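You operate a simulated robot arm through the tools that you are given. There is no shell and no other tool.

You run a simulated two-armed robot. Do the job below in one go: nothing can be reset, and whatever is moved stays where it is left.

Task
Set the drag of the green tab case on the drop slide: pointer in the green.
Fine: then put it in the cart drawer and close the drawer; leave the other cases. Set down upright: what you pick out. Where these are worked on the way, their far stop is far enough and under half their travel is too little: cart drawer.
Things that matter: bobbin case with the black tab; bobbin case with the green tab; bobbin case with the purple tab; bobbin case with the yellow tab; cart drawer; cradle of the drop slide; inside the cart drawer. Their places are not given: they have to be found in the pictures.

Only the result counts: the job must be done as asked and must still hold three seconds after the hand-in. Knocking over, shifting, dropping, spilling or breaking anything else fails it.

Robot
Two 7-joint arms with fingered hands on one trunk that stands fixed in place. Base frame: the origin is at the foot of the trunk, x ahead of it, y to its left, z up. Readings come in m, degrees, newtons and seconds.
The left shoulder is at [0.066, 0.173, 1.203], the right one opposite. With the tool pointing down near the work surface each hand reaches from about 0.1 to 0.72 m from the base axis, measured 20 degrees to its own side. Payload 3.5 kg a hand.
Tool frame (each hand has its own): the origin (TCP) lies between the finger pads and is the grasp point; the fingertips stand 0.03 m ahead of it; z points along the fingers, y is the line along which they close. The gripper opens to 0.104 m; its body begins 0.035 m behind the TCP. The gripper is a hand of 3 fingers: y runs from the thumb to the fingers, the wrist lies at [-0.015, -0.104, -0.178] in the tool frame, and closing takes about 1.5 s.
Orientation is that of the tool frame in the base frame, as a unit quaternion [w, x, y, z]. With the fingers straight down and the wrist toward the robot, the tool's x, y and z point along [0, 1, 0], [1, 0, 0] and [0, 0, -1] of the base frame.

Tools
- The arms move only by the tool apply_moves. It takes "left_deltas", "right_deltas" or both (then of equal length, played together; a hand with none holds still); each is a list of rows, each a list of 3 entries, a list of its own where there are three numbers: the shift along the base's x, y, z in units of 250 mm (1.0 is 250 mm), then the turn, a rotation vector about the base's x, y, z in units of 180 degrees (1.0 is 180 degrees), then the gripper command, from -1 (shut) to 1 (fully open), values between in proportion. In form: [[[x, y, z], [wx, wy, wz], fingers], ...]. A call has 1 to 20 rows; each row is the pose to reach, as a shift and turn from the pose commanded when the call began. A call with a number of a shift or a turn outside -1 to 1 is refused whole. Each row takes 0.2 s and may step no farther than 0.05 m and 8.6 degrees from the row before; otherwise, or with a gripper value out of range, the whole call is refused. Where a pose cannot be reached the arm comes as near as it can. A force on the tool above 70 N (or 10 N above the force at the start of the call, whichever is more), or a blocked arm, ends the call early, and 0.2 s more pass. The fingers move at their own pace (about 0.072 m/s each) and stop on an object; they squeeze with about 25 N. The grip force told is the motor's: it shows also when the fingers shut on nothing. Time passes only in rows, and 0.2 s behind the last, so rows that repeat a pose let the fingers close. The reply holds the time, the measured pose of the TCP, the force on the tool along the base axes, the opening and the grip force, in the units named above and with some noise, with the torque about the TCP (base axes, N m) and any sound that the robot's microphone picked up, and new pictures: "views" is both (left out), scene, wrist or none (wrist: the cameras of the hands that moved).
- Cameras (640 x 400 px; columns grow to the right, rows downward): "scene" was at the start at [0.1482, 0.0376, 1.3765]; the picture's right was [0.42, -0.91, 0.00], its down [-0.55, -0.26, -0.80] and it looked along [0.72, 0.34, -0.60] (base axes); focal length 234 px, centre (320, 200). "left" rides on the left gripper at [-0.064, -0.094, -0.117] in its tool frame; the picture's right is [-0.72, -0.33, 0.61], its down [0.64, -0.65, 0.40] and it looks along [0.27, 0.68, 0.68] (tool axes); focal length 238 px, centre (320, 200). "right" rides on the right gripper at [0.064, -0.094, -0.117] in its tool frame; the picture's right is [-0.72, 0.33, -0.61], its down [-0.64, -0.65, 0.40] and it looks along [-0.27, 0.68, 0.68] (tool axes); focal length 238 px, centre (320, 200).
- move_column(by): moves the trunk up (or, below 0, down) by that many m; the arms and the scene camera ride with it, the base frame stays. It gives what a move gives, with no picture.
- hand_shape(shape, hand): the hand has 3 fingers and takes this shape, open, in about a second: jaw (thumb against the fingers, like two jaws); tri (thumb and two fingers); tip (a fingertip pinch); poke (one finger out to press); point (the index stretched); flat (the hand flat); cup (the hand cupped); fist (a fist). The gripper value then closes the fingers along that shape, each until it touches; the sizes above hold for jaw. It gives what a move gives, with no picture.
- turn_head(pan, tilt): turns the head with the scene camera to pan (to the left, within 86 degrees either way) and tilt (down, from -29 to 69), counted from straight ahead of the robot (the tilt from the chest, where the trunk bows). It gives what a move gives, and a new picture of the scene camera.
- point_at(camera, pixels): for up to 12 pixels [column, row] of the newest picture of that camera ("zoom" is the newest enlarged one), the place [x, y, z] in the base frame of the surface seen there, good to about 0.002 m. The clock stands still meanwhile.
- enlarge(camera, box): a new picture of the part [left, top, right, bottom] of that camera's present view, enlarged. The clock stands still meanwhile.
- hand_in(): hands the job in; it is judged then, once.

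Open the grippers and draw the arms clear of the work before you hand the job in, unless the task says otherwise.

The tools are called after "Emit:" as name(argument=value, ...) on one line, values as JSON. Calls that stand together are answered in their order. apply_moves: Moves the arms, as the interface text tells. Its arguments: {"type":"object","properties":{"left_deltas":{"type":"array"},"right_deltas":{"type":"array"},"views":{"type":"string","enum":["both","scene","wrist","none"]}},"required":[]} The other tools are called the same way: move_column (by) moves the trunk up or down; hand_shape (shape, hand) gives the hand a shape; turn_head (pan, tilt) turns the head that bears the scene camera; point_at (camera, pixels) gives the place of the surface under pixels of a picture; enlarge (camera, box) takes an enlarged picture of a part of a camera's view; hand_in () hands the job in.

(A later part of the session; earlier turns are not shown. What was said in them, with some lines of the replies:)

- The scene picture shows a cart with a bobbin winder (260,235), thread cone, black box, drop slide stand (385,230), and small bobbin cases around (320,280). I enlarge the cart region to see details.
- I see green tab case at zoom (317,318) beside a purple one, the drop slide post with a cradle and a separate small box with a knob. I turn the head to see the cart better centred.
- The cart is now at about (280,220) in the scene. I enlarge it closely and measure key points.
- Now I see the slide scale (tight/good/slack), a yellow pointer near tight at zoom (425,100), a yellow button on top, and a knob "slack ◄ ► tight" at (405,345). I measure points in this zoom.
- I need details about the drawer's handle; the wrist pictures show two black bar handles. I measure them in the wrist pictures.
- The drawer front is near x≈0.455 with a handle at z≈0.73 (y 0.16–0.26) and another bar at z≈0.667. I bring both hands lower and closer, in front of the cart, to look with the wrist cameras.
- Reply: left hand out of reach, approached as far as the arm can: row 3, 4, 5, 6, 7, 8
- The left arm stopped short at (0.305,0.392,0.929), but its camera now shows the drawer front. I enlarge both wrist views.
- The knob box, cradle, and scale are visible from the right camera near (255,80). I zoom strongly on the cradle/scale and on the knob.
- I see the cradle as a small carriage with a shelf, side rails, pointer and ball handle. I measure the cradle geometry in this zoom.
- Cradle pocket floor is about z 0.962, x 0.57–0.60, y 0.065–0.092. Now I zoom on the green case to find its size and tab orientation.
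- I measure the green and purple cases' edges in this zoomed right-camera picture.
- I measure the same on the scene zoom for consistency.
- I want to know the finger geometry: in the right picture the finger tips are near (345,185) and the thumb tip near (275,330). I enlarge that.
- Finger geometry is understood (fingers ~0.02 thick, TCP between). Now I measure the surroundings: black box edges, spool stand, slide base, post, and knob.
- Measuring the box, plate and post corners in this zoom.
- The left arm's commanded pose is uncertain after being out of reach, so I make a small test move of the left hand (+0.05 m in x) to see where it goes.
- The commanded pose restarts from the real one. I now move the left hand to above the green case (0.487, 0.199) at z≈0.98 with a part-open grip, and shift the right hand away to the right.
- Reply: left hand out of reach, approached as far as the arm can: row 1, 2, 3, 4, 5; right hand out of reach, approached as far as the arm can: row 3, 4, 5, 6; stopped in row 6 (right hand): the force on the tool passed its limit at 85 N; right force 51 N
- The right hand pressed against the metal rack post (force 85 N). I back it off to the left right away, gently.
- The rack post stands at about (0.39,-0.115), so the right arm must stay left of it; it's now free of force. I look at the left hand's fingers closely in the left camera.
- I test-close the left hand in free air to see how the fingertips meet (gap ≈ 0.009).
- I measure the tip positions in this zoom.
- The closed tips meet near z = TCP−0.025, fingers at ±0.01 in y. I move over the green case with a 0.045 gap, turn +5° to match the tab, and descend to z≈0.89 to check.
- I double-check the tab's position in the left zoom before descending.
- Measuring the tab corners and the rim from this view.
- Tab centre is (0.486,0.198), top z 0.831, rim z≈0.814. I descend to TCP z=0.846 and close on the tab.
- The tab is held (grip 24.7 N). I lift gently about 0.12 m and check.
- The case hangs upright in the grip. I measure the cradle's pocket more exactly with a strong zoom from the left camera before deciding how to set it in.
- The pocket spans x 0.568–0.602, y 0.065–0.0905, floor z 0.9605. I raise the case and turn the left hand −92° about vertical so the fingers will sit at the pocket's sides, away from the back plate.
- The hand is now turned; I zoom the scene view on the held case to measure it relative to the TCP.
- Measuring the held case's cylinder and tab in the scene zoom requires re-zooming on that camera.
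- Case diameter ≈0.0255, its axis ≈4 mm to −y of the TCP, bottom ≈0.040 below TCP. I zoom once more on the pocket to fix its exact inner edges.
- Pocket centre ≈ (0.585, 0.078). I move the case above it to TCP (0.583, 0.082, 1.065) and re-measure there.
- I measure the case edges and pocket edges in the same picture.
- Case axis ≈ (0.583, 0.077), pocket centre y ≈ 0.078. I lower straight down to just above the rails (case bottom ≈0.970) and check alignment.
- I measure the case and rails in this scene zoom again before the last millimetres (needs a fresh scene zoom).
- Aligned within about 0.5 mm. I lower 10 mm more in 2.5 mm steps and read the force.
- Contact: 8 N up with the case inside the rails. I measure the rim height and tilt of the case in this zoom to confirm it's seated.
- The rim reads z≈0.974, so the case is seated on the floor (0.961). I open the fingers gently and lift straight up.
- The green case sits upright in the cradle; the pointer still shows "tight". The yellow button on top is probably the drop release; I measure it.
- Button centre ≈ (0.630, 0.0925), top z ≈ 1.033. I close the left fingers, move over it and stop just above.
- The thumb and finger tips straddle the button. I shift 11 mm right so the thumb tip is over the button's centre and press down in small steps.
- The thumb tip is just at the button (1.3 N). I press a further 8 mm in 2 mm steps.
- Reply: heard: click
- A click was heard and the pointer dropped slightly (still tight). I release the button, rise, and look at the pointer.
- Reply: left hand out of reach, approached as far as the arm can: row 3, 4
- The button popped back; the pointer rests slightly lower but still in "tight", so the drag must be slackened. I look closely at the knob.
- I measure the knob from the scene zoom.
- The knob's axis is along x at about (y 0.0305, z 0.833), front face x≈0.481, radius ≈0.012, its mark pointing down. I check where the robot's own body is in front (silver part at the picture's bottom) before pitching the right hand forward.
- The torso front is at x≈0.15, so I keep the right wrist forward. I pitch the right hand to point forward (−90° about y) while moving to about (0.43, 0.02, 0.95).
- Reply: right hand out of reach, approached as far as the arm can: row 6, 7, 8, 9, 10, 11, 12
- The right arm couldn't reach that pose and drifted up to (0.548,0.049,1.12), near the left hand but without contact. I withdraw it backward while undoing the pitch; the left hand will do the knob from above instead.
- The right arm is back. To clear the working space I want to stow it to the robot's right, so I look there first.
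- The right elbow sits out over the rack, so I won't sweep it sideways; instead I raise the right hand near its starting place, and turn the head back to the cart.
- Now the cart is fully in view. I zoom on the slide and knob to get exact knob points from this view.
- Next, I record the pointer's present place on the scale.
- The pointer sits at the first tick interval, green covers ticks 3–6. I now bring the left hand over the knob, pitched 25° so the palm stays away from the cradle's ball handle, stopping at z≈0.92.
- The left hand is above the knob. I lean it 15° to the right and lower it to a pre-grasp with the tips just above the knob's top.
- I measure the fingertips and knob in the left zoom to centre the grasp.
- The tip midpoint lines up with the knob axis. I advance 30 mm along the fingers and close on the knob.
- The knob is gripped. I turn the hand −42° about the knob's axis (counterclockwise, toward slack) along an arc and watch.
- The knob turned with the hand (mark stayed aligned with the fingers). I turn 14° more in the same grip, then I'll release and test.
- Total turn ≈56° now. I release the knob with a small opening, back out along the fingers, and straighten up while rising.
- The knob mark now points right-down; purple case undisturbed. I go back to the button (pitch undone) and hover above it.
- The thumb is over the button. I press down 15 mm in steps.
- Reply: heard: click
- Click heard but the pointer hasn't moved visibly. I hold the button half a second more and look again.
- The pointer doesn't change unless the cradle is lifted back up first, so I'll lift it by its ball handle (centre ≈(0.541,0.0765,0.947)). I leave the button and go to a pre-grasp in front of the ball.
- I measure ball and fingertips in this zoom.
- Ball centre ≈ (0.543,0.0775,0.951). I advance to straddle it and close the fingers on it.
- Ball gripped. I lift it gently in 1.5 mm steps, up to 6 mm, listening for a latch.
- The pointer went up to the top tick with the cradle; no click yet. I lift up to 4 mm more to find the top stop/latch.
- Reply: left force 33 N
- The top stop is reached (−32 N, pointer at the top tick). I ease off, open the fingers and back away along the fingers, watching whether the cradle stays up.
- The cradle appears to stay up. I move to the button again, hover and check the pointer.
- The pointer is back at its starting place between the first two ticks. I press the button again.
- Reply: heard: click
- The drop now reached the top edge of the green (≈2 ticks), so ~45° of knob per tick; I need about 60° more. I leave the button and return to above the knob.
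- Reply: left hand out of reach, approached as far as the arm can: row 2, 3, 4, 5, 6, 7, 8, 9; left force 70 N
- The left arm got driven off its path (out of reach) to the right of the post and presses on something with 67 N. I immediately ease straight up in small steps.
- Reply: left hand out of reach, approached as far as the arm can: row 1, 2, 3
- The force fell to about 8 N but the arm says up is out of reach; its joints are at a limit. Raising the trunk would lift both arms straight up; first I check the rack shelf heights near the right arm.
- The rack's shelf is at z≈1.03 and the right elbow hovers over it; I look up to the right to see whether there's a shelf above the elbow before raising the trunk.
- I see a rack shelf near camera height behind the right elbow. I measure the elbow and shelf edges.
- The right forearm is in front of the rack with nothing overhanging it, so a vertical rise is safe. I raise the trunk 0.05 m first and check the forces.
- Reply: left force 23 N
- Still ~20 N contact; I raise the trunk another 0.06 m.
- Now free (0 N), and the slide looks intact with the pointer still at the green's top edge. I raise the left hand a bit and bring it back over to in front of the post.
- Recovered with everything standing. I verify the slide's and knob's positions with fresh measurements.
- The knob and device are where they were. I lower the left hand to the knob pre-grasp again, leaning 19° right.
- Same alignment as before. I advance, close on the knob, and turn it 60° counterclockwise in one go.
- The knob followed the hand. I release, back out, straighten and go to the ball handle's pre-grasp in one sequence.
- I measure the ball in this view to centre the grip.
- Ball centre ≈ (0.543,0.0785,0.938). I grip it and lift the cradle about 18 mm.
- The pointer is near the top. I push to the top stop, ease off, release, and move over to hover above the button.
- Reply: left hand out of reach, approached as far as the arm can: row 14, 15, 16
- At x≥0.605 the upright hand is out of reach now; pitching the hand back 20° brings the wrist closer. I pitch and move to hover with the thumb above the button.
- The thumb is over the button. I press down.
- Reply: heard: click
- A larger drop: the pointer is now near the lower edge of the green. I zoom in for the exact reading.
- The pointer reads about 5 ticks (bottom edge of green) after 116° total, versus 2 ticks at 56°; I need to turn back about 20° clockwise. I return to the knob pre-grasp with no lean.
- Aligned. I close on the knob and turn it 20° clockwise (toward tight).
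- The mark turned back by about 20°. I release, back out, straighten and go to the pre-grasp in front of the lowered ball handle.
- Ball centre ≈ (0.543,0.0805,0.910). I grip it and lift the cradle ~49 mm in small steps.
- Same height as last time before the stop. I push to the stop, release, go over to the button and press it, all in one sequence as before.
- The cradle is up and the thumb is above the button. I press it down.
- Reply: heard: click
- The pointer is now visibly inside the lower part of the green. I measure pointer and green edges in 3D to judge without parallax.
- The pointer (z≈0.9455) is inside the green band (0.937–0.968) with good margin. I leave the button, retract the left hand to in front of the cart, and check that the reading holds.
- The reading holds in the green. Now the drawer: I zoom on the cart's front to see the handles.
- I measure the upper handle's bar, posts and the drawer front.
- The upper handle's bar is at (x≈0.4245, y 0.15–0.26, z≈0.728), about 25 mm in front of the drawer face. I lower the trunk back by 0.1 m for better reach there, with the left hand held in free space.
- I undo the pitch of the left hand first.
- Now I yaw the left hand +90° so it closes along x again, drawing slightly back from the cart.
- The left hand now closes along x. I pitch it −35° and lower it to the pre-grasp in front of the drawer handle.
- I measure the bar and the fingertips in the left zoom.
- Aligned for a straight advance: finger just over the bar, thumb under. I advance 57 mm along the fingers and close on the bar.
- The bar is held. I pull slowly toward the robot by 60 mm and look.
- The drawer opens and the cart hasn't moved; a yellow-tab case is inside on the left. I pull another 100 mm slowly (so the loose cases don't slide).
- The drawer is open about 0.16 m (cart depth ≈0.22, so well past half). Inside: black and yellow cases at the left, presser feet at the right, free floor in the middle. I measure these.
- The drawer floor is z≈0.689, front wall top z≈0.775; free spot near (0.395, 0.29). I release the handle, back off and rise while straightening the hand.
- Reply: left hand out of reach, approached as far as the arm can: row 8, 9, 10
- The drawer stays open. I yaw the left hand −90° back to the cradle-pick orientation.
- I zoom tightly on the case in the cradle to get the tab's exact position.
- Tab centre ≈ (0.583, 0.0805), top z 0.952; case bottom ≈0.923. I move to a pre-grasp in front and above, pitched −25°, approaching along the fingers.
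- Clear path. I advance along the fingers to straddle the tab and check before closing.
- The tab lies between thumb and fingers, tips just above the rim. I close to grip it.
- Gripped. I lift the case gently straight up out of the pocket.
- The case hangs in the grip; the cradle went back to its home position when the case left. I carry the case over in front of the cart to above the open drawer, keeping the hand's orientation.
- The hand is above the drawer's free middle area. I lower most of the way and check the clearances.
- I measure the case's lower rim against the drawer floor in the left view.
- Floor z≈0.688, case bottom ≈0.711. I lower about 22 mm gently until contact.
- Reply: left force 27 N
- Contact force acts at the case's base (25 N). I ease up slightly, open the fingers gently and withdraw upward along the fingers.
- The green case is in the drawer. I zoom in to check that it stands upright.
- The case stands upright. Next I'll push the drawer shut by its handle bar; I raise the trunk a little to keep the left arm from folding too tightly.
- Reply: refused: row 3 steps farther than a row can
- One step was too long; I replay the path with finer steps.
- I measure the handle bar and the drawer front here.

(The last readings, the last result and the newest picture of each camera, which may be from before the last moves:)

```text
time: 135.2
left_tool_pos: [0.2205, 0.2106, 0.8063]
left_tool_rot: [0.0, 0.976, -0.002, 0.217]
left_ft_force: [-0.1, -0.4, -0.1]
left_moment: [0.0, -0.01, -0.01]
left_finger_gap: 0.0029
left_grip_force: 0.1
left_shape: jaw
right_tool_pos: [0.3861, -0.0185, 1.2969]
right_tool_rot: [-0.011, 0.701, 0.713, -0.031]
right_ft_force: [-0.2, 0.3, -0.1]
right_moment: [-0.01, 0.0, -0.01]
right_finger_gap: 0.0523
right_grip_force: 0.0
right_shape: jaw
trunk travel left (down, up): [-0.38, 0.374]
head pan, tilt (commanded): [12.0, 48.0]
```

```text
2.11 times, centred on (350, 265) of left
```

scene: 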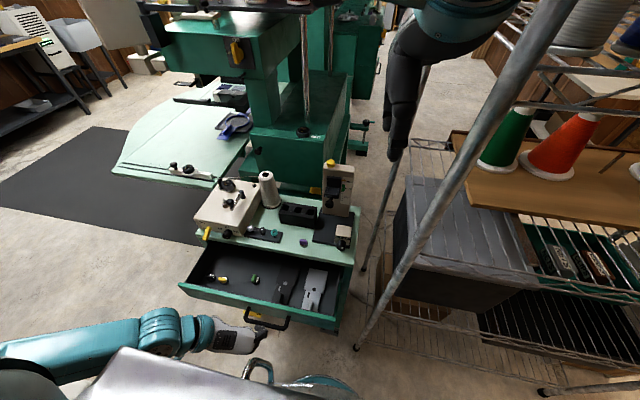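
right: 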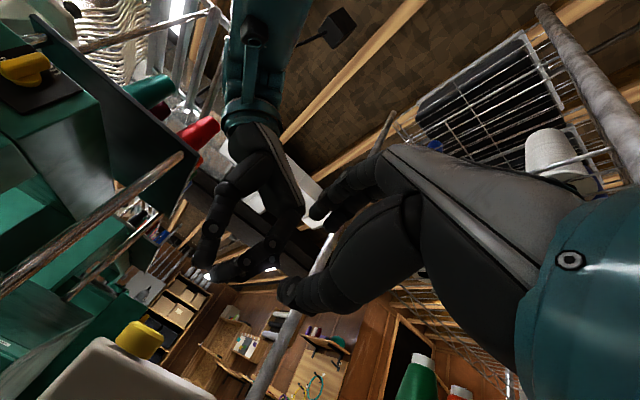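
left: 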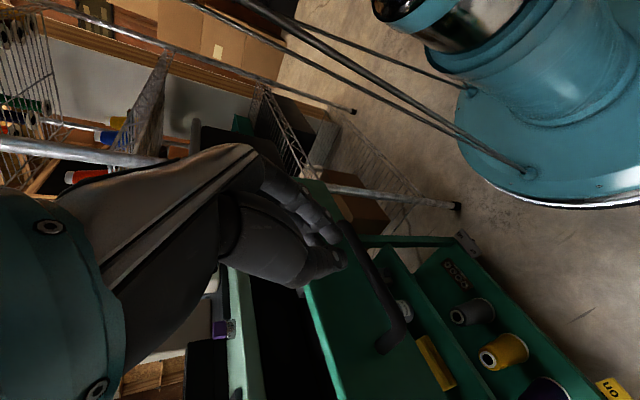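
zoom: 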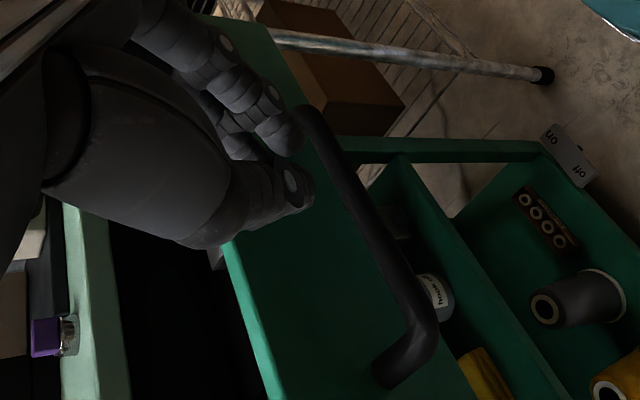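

The bar's near surface is at x≈0.2595. I lower the fingertips to bar height and push the drawer in slowly, stopping about 17 mm short.

Emit:
apply_moves(left_deltas=[[[0.002, -0.01, -0.12], [0, 0, 0], -0.95], [[0.004, -0.02, -0.257], [0, 0, 0], -0.95], [[0.04, -0.02, -0.257], [0, 0, 0], -0.95], [[0.08, -0.02, -0.257], [0, 0, 0], -0.95], [[0.13, -0.02, -0.257], [0, 0, 0], -0.95], [[0.18, -0.02, -0.257], [0, 0, 0], -0.95], [[0.23, -0.02, -0.257], [0, 0, 0], -0.95], [[0.28, -0.02, -0.257], [0, 0, 0], -0.95], [[0.33, -0.02, -0.257], [0, 0, 0], -0.95], [[0.38, -0.02, -0.257], [0, 0, 0], -0.95], [[0.43, -0.02, -0.257], [0, 0, 0], -0.95], [[0.48, -0.02, -0.257], [0, 0, 0], -0.95], [[0.53, -0.02, -0.257], [0, 0, 0], -0.95], [[0.57, -0.02, -0.257], [0, 0, 0], -0.95], [[0.6, -0.02, -0.257], [0, 0, 0], -0.95], [[0.6, -0.02, -0.257], [0, 0, 0], -0.95]], views="both")

Emit:
enlarge(camera="scene", box=[170, 190, 370, 340])

```text
time: 138.6
left_tool_pos: [0.3738, 0.206, 0.7385]
left_tool_rot: [0.0, 0.976, -0.003, 0.219]
left_ft_force: [-0.3, -0.3, 0.6]
left_moment: [-0.02, 0.02, -0.02]
left_finger_gap: 0.0029
left_grip_force: 0.0
left_shape: jaw
right_tool_pos: [0.386, -0.0194, 1.2969]
right_tool_rot: [-0.011, 0.701, 0.712, -0.032]
right_ft_force: [1.1, 0.4, 0.4]
right_moment: [-0.02, 0.0, -0.02]
right_finger_gap: 0.0523
right_grip_force: 0.0
right_shape: jaw
trunk travel left (down, up): [-0.38, 0.374]
head pan, tilt (commanded): [12.0, 48.0]
```

scene: 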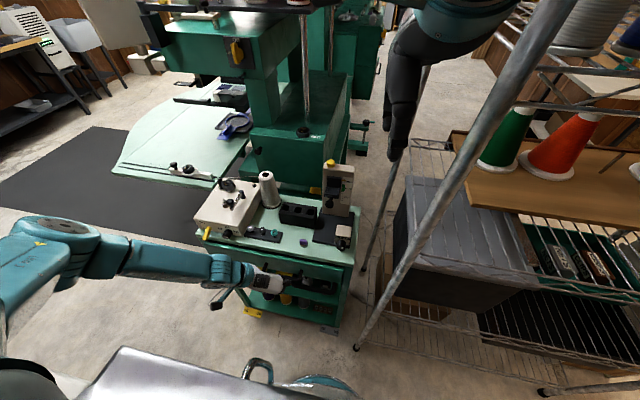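
left: 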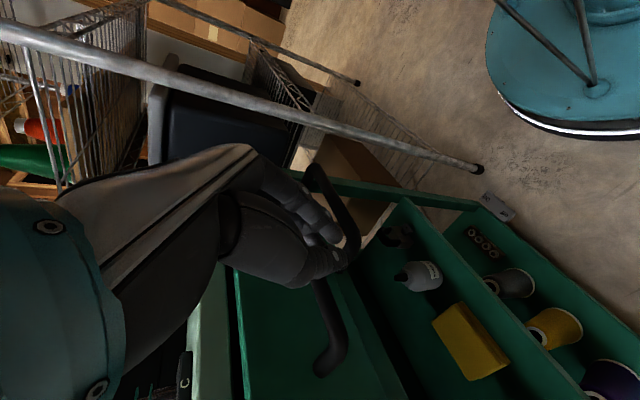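

```text
2.67 times, centred on (270, 265) of scene
```

zoom: 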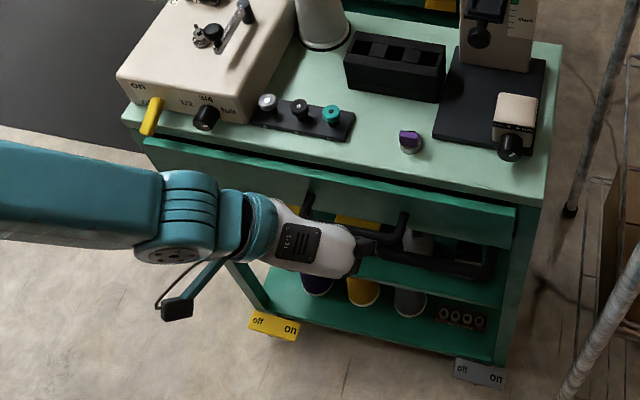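

Nearly closed. I measure the drawer front and the remaining gap.

Emit:
point_at(camera="zoom", pixels=[[250, 180], [460, 225], [200, 150], [480, 212], [405, 215], [400, 235], [300, 195], [340, 160]])

```text
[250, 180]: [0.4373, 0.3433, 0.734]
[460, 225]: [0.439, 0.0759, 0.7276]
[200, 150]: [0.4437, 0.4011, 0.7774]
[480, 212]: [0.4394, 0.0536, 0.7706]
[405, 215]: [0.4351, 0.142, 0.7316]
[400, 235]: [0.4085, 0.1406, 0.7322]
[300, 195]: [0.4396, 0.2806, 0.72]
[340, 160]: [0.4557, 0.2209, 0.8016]
```

About 17 mm remain. I push on in 3 mm steps to the closed position.

Emit:
apply_moves(left_deltas=[[[0.012, 0, 0], [0, 0, 0], -0.95], [[0.024, 0, 0], [0, 0, 0], -0.95], [[0.036, 0, 0], [0, 0, 0], -0.95], [[0.048, 0, 0], [0, 0, 0], -0.95], [[0.058, 0, 0], [0, 0, 0], -0.95], [[0.066, 0, 0], [0, 0, 0], -0.95], [[0.066, 0, 0], [0, 0, 0], -0.95]], views="scene")

Emit:
enlarge(camera="scene", box=[170, 190, 370, 340])

Emit:
point_at(camera="zoom", pixels=[[250, 170], [460, 220], [420, 205], [300, 185], [200, 150], [495, 225], [340, 160]])

```text
time: 140.2
left_tool_pos: [0.3887, 0.2061, 0.74]
left_tool_rot: [0.0, 0.976, -0.003, 0.218]
left_ft_force: [-0.1, 0.1, 0.5]
left_moment: [-0.03, 0.01, 0.02]
left_finger_gap: 0.0026
left_grip_force: 0.1
left_shape: jaw
right_tool_pos: [0.3845, -0.0197, 1.2978]
right_tool_rot: [-0.011, 0.701, 0.713, -0.031]
right_ft_force: [-1.0, -0.4, 0.5]
right_moment: [0.0, 0.0, 0.0]
right_finger_gap: 0.0521
right_grip_force: 0.0
right_shape: jaw
trunk travel left (down, up): [-0.38, 0.374]
head pan, tilt (commanded): [12.0, 48.0]
```

scene: 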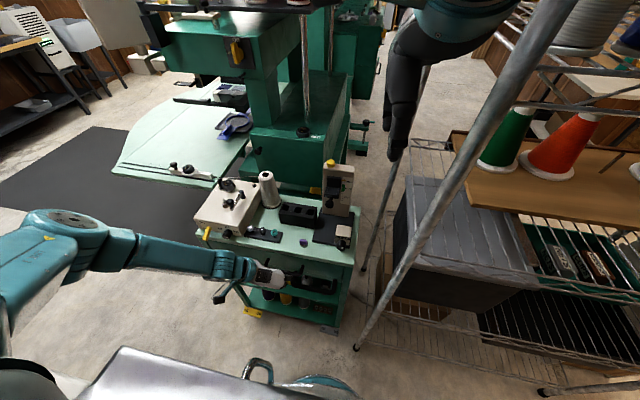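

```text
2.67 times, centred on (270, 265) of scene
```

zoom: 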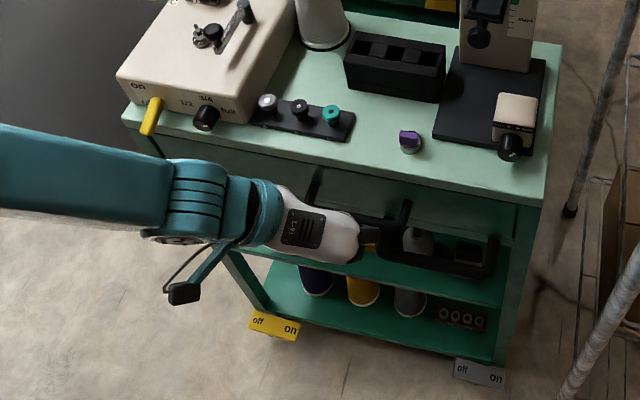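

```text
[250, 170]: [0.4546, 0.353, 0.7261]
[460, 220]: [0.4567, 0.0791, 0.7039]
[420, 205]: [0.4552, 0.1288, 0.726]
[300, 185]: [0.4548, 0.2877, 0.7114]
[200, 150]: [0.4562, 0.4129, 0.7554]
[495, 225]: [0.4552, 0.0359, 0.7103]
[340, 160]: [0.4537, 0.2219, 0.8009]
```

The front reads x≈0.455, as when closed originally. I give a gentle extra 2–3 mm push to seat it fully.

Emit:
apply_moves(left_deltas=[[[0.006, 0, 0], [0, 0, 0], -0.95], [[0.01, 0, 0], [0, 0, 0], -0.95], [[0.01, 0, 0], [0, 0, 0], -0.95]], views="none")

```text
time: 141.0
left_tool_pos: [0.3908, 0.2077, 0.7401]
left_tool_rot: [0.0, 0.976, -0.004, 0.217]
left_ft_force: [-3.4, -0.1, -0.1]
left_moment: [0.0, 0.07, -0.02]
left_finger_gap: 0.0028
left_grip_force: 0.0
left_shape: jaw
right_tool_pos: [0.3857, -0.0197, 1.2964]
right_tool_rot: [-0.011, 0.701, 0.713, -0.032]
right_ft_force: [-0.6, -0.4, -0.8]
right_moment: [0.01, -0.02, 0.04]
right_finger_gap: 0.052
right_grip_force: 0.1
right_shape: jaw
trunk travel left (down, up): [-0.38, 0.374]
head pan, tilt (commanded): [12.0, 48.0]
```

A reaction of 3.4 N shows it is at the stop. One more millimetre confirms it.

Emit:
apply_moves(left_deltas=[[[0.005, 0, 0], [0, 0, 0], -0.95], [[0.005, 0, 0], [0, 0, 0], -0.95]], views="scene")

Emit:
enlarge(camera="scene", box=[200, 170, 370, 300])

Emit:
point_at(camera="zoom", pixels=[[480, 270], [440, 250], [180, 210], [550, 270], [240, 215], [420, 200]])

```text
time: 141.6
left_tool_pos: [0.3915, 0.2069, 0.74]
left_tool_rot: [-0.001, 0.976, -0.004, 0.217]
left_ft_force: [-6.5, 0.0, -2.5]
left_moment: [-0.01, 0.14, -0.06]
left_finger_gap: 0.0029
left_grip_force: 0.0
left_shape: jaw
right_tool_pos: [0.3852, -0.0188, 1.2969]
right_tool_rot: [-0.011, 0.701, 0.712, -0.031]
right_ft_force: [0.4, 0.7, 0.6]
right_moment: [0.03, -0.01, -0.02]
right_finger_gap: 0.052
right_grip_force: 0.0
right_shape: jaw
trunk travel left (down, up): [-0.38, 0.374]
head pan, tilt (commanded): [12.0, 48.0]
```

scene: 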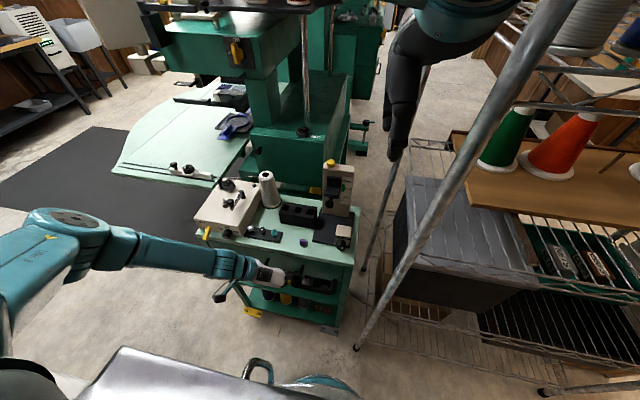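

```text
3.08 times, centred on (285, 235) of scene
```

zoom: 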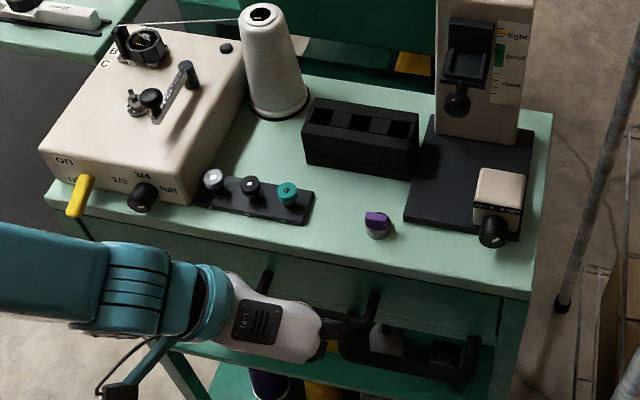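

```text
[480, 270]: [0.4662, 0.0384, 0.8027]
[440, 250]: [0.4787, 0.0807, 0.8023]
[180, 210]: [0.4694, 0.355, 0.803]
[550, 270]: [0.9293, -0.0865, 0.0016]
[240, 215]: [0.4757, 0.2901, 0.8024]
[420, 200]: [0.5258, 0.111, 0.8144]
```

The drawer is shut against its stop (6.5 N). I draw the left hand back and up, clear of the cart, opening the gripper.

Emit:
apply_moves(left_deltas=[[[-0.06, 0, 0], [0, 0, 0], -0.95], [[-0.16, 0, 0.02], [0, 0, 0], -0.95], [[-0.22, 0.03, 0.12], [0, 0, 0], -0.9], [[-0.24, 0.06, 0.28], [0, 0, 0], -0.5], [[-0.24, 0.1, 0.44], [0, 0, 0], 0], [[-0.24, 0.14, 0.6], [0, 0, 0], 0.6], [[-0.2, 0.2, 0.76], [0, 0, 0], 1], [[-0.2, 0.24, 0.9], [0, 0, 0], 1], [[-0.2, 0.24, 0.9], [0, 0, 0], 1]], right_deltas=[[[0, 0, 0], [0, 0, 0], 0], [[0, 0, 0], [0, 0, 0], 0.1], [[0, 0, 0], [0, 0, 0], 0.2], [[0, 0, 0], [0, 0, 0], 0.3], [[0, 0, 0], [0, 0, 0], 0.5], [[0, 0, 0], [0, 0, 0], 0.7], [[0, 0, 0], [0, 0, 0], 0.9], [[0, 0, 0], [0, 0, 0], 1], [[0, 0, 0], [0, 0, 0], 1]], views="scene")

Emit:
enlarge(camera="scene", box=[180, 150, 380, 330])

```text
time: 143.6
left_tool_pos: [0.3424, 0.2671, 0.966]
left_tool_rot: [0.0, 0.976, -0.002, 0.217]
left_ft_force: [-0.4, -0.4, -0.3]
left_moment: [0.0, 0.04, -0.01]
left_finger_gap: 0.1036
left_grip_force: 0.2
left_shape: jaw
left hand out of reach, approached as far as the arm can: row 7
right_tool_pos: [0.3868, -0.0187, 1.2975]
right_tool_rot: [-0.01, 0.701, 0.712, -0.031]
right_ft_force: [-0.5, 0.1, -0.1]
right_moment: [-0.02, 0.0, 0.03]
right_finger_gap: 0.1036
right_grip_force: 0.1
right_shape: jaw
trunk travel left (down, up): [-0.38, 0.374]
head pan, tilt (commanded): [12.0, 48.0]
```

scene: 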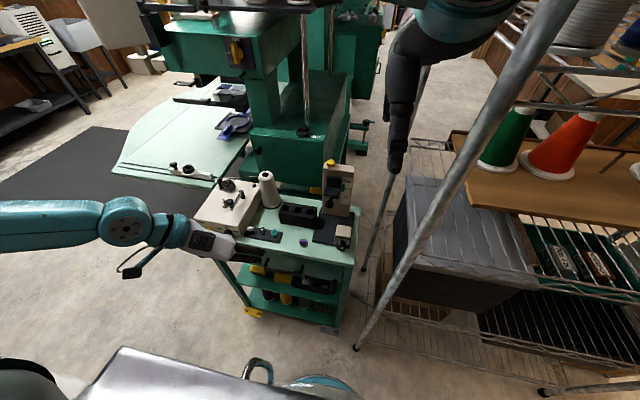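

```text
2.22 times, centred on (280, 240) of scene
```

zoom: 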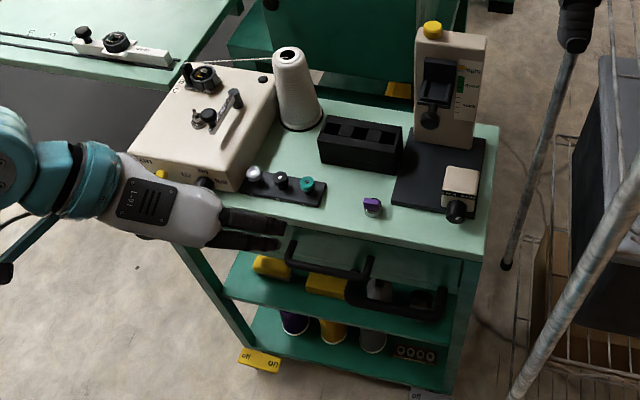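

Everything stands; the drawer looks shut. I move the left arm further clear to the upper left and re-measure the drawer front.

Emit:
apply_moves(left_deltas=[[[0, 0.1, 0.1], [0, 0, 0], 1], [[0, 0.22, 0.2], [0, 0, 0], 1], [[0.02, 0.34, 0.3], [0, 0, 0], 1], [[0.04, 0.46, 0.4], [0, 0, 0], 1], [[0.04, 0.46, 0.4], [0, 0, 0], 1]], views="scene")

Emit:
enlarge(camera="scene", box=[190, 180, 370, 310])

Emit:
point_at(camera="zoom", pixels=[[450, 260], [350, 235], [250, 210], [200, 195], [480, 270], [410, 255]])

```text
time: 144.8
left_tool_pos: [0.3527, 0.3814, 1.064]
left_tool_rot: [-0.001, 0.976, -0.002, 0.218]
left_ft_force: [0.8, 0.7, -0.7]
left_moment: [-0.03, -0.02, 0.05]
left_finger_gap: 0.1037
left_grip_force: 0.3
left_shape: jaw
right_tool_pos: [0.3862, -0.0195, 1.2961]
right_tool_rot: [-0.01, 0.701, 0.713, -0.03]
right_ft_force: [-0.5, 0.3, -0.6]
right_moment: [-0.05, 0.03, -0.01]
right_finger_gap: 0.1036
right_grip_force: 0.2
right_shape: jaw
trunk travel left (down, up): [-0.38, 0.374]
head pan, tilt (commanded): [12.0, 48.0]
```

scene: 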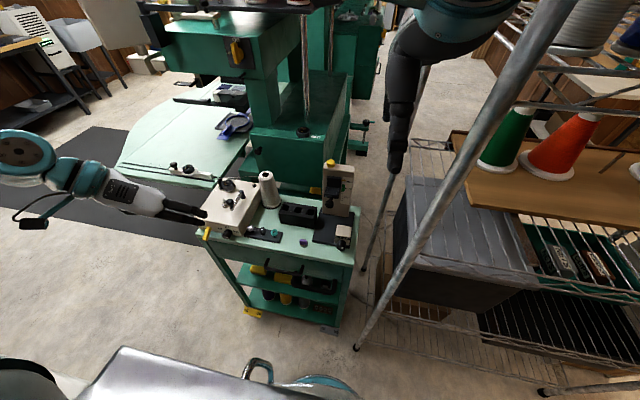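

```text
3.08 times, centred on (280, 245) of scene
```

zoom: 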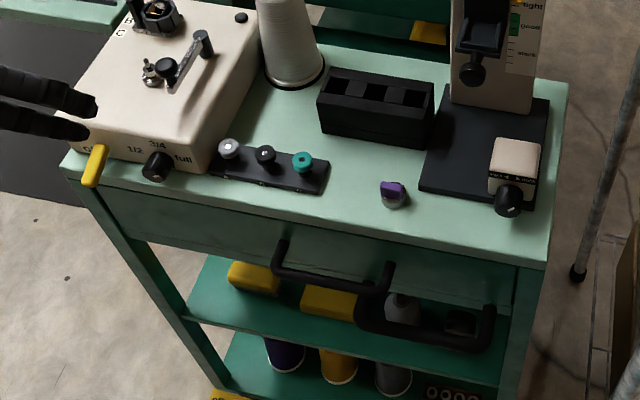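

```text
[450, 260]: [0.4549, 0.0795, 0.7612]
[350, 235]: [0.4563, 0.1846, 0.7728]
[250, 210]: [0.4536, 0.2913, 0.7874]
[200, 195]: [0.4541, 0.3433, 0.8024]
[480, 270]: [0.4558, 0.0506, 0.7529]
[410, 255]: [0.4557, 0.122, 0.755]
```

The drag was set with a real drop: the pointer landed in the green. The green case stands upright in the drawer, and the drawer is shut (front at x≈0.455). The other cases are where they were, both grippers are open and the arms are clear, so I hand in.

Emit:
hand_in()

```text
The job is handed in.
```

The green tab case has its drag set and is upright in the cart drawer, and the drawer is pushed shut. I handed the job in; no verdict has come back.

- **Drag:** I turned the knob toward slack and tested with real drops until the pointer stopped in the green. It was in the lower part of the band, about 8 mm above its bottom edge.
- **Pointer now:** it no longer shows green. When I lifted the case out, the empty cradle went back up to its starting place near "tight". I left it there and did not move it by hand to show green. If the pointer itself is checked, it won't show green.
- **Drawer:** I opened it about 0.16 m, set the green case in the free middle, and pushed it back until it met its stop.
- **Other cases:** I didn't touch the purple, black or yellow cases. The purple one is still in its place on the cart. The black and yellow ones were standing in the drawer just before I closed it.
- **Two bumps on the way:** the right arm pressed the rack post at about 85 N. Later the left hand leaned on the drop slide at about 67 N after its path went out of reach. Nothing looked shifted; I re-measured the drop slide and knob and they hadn't moved.

Both grippers are open and the arms are clear of the cart.
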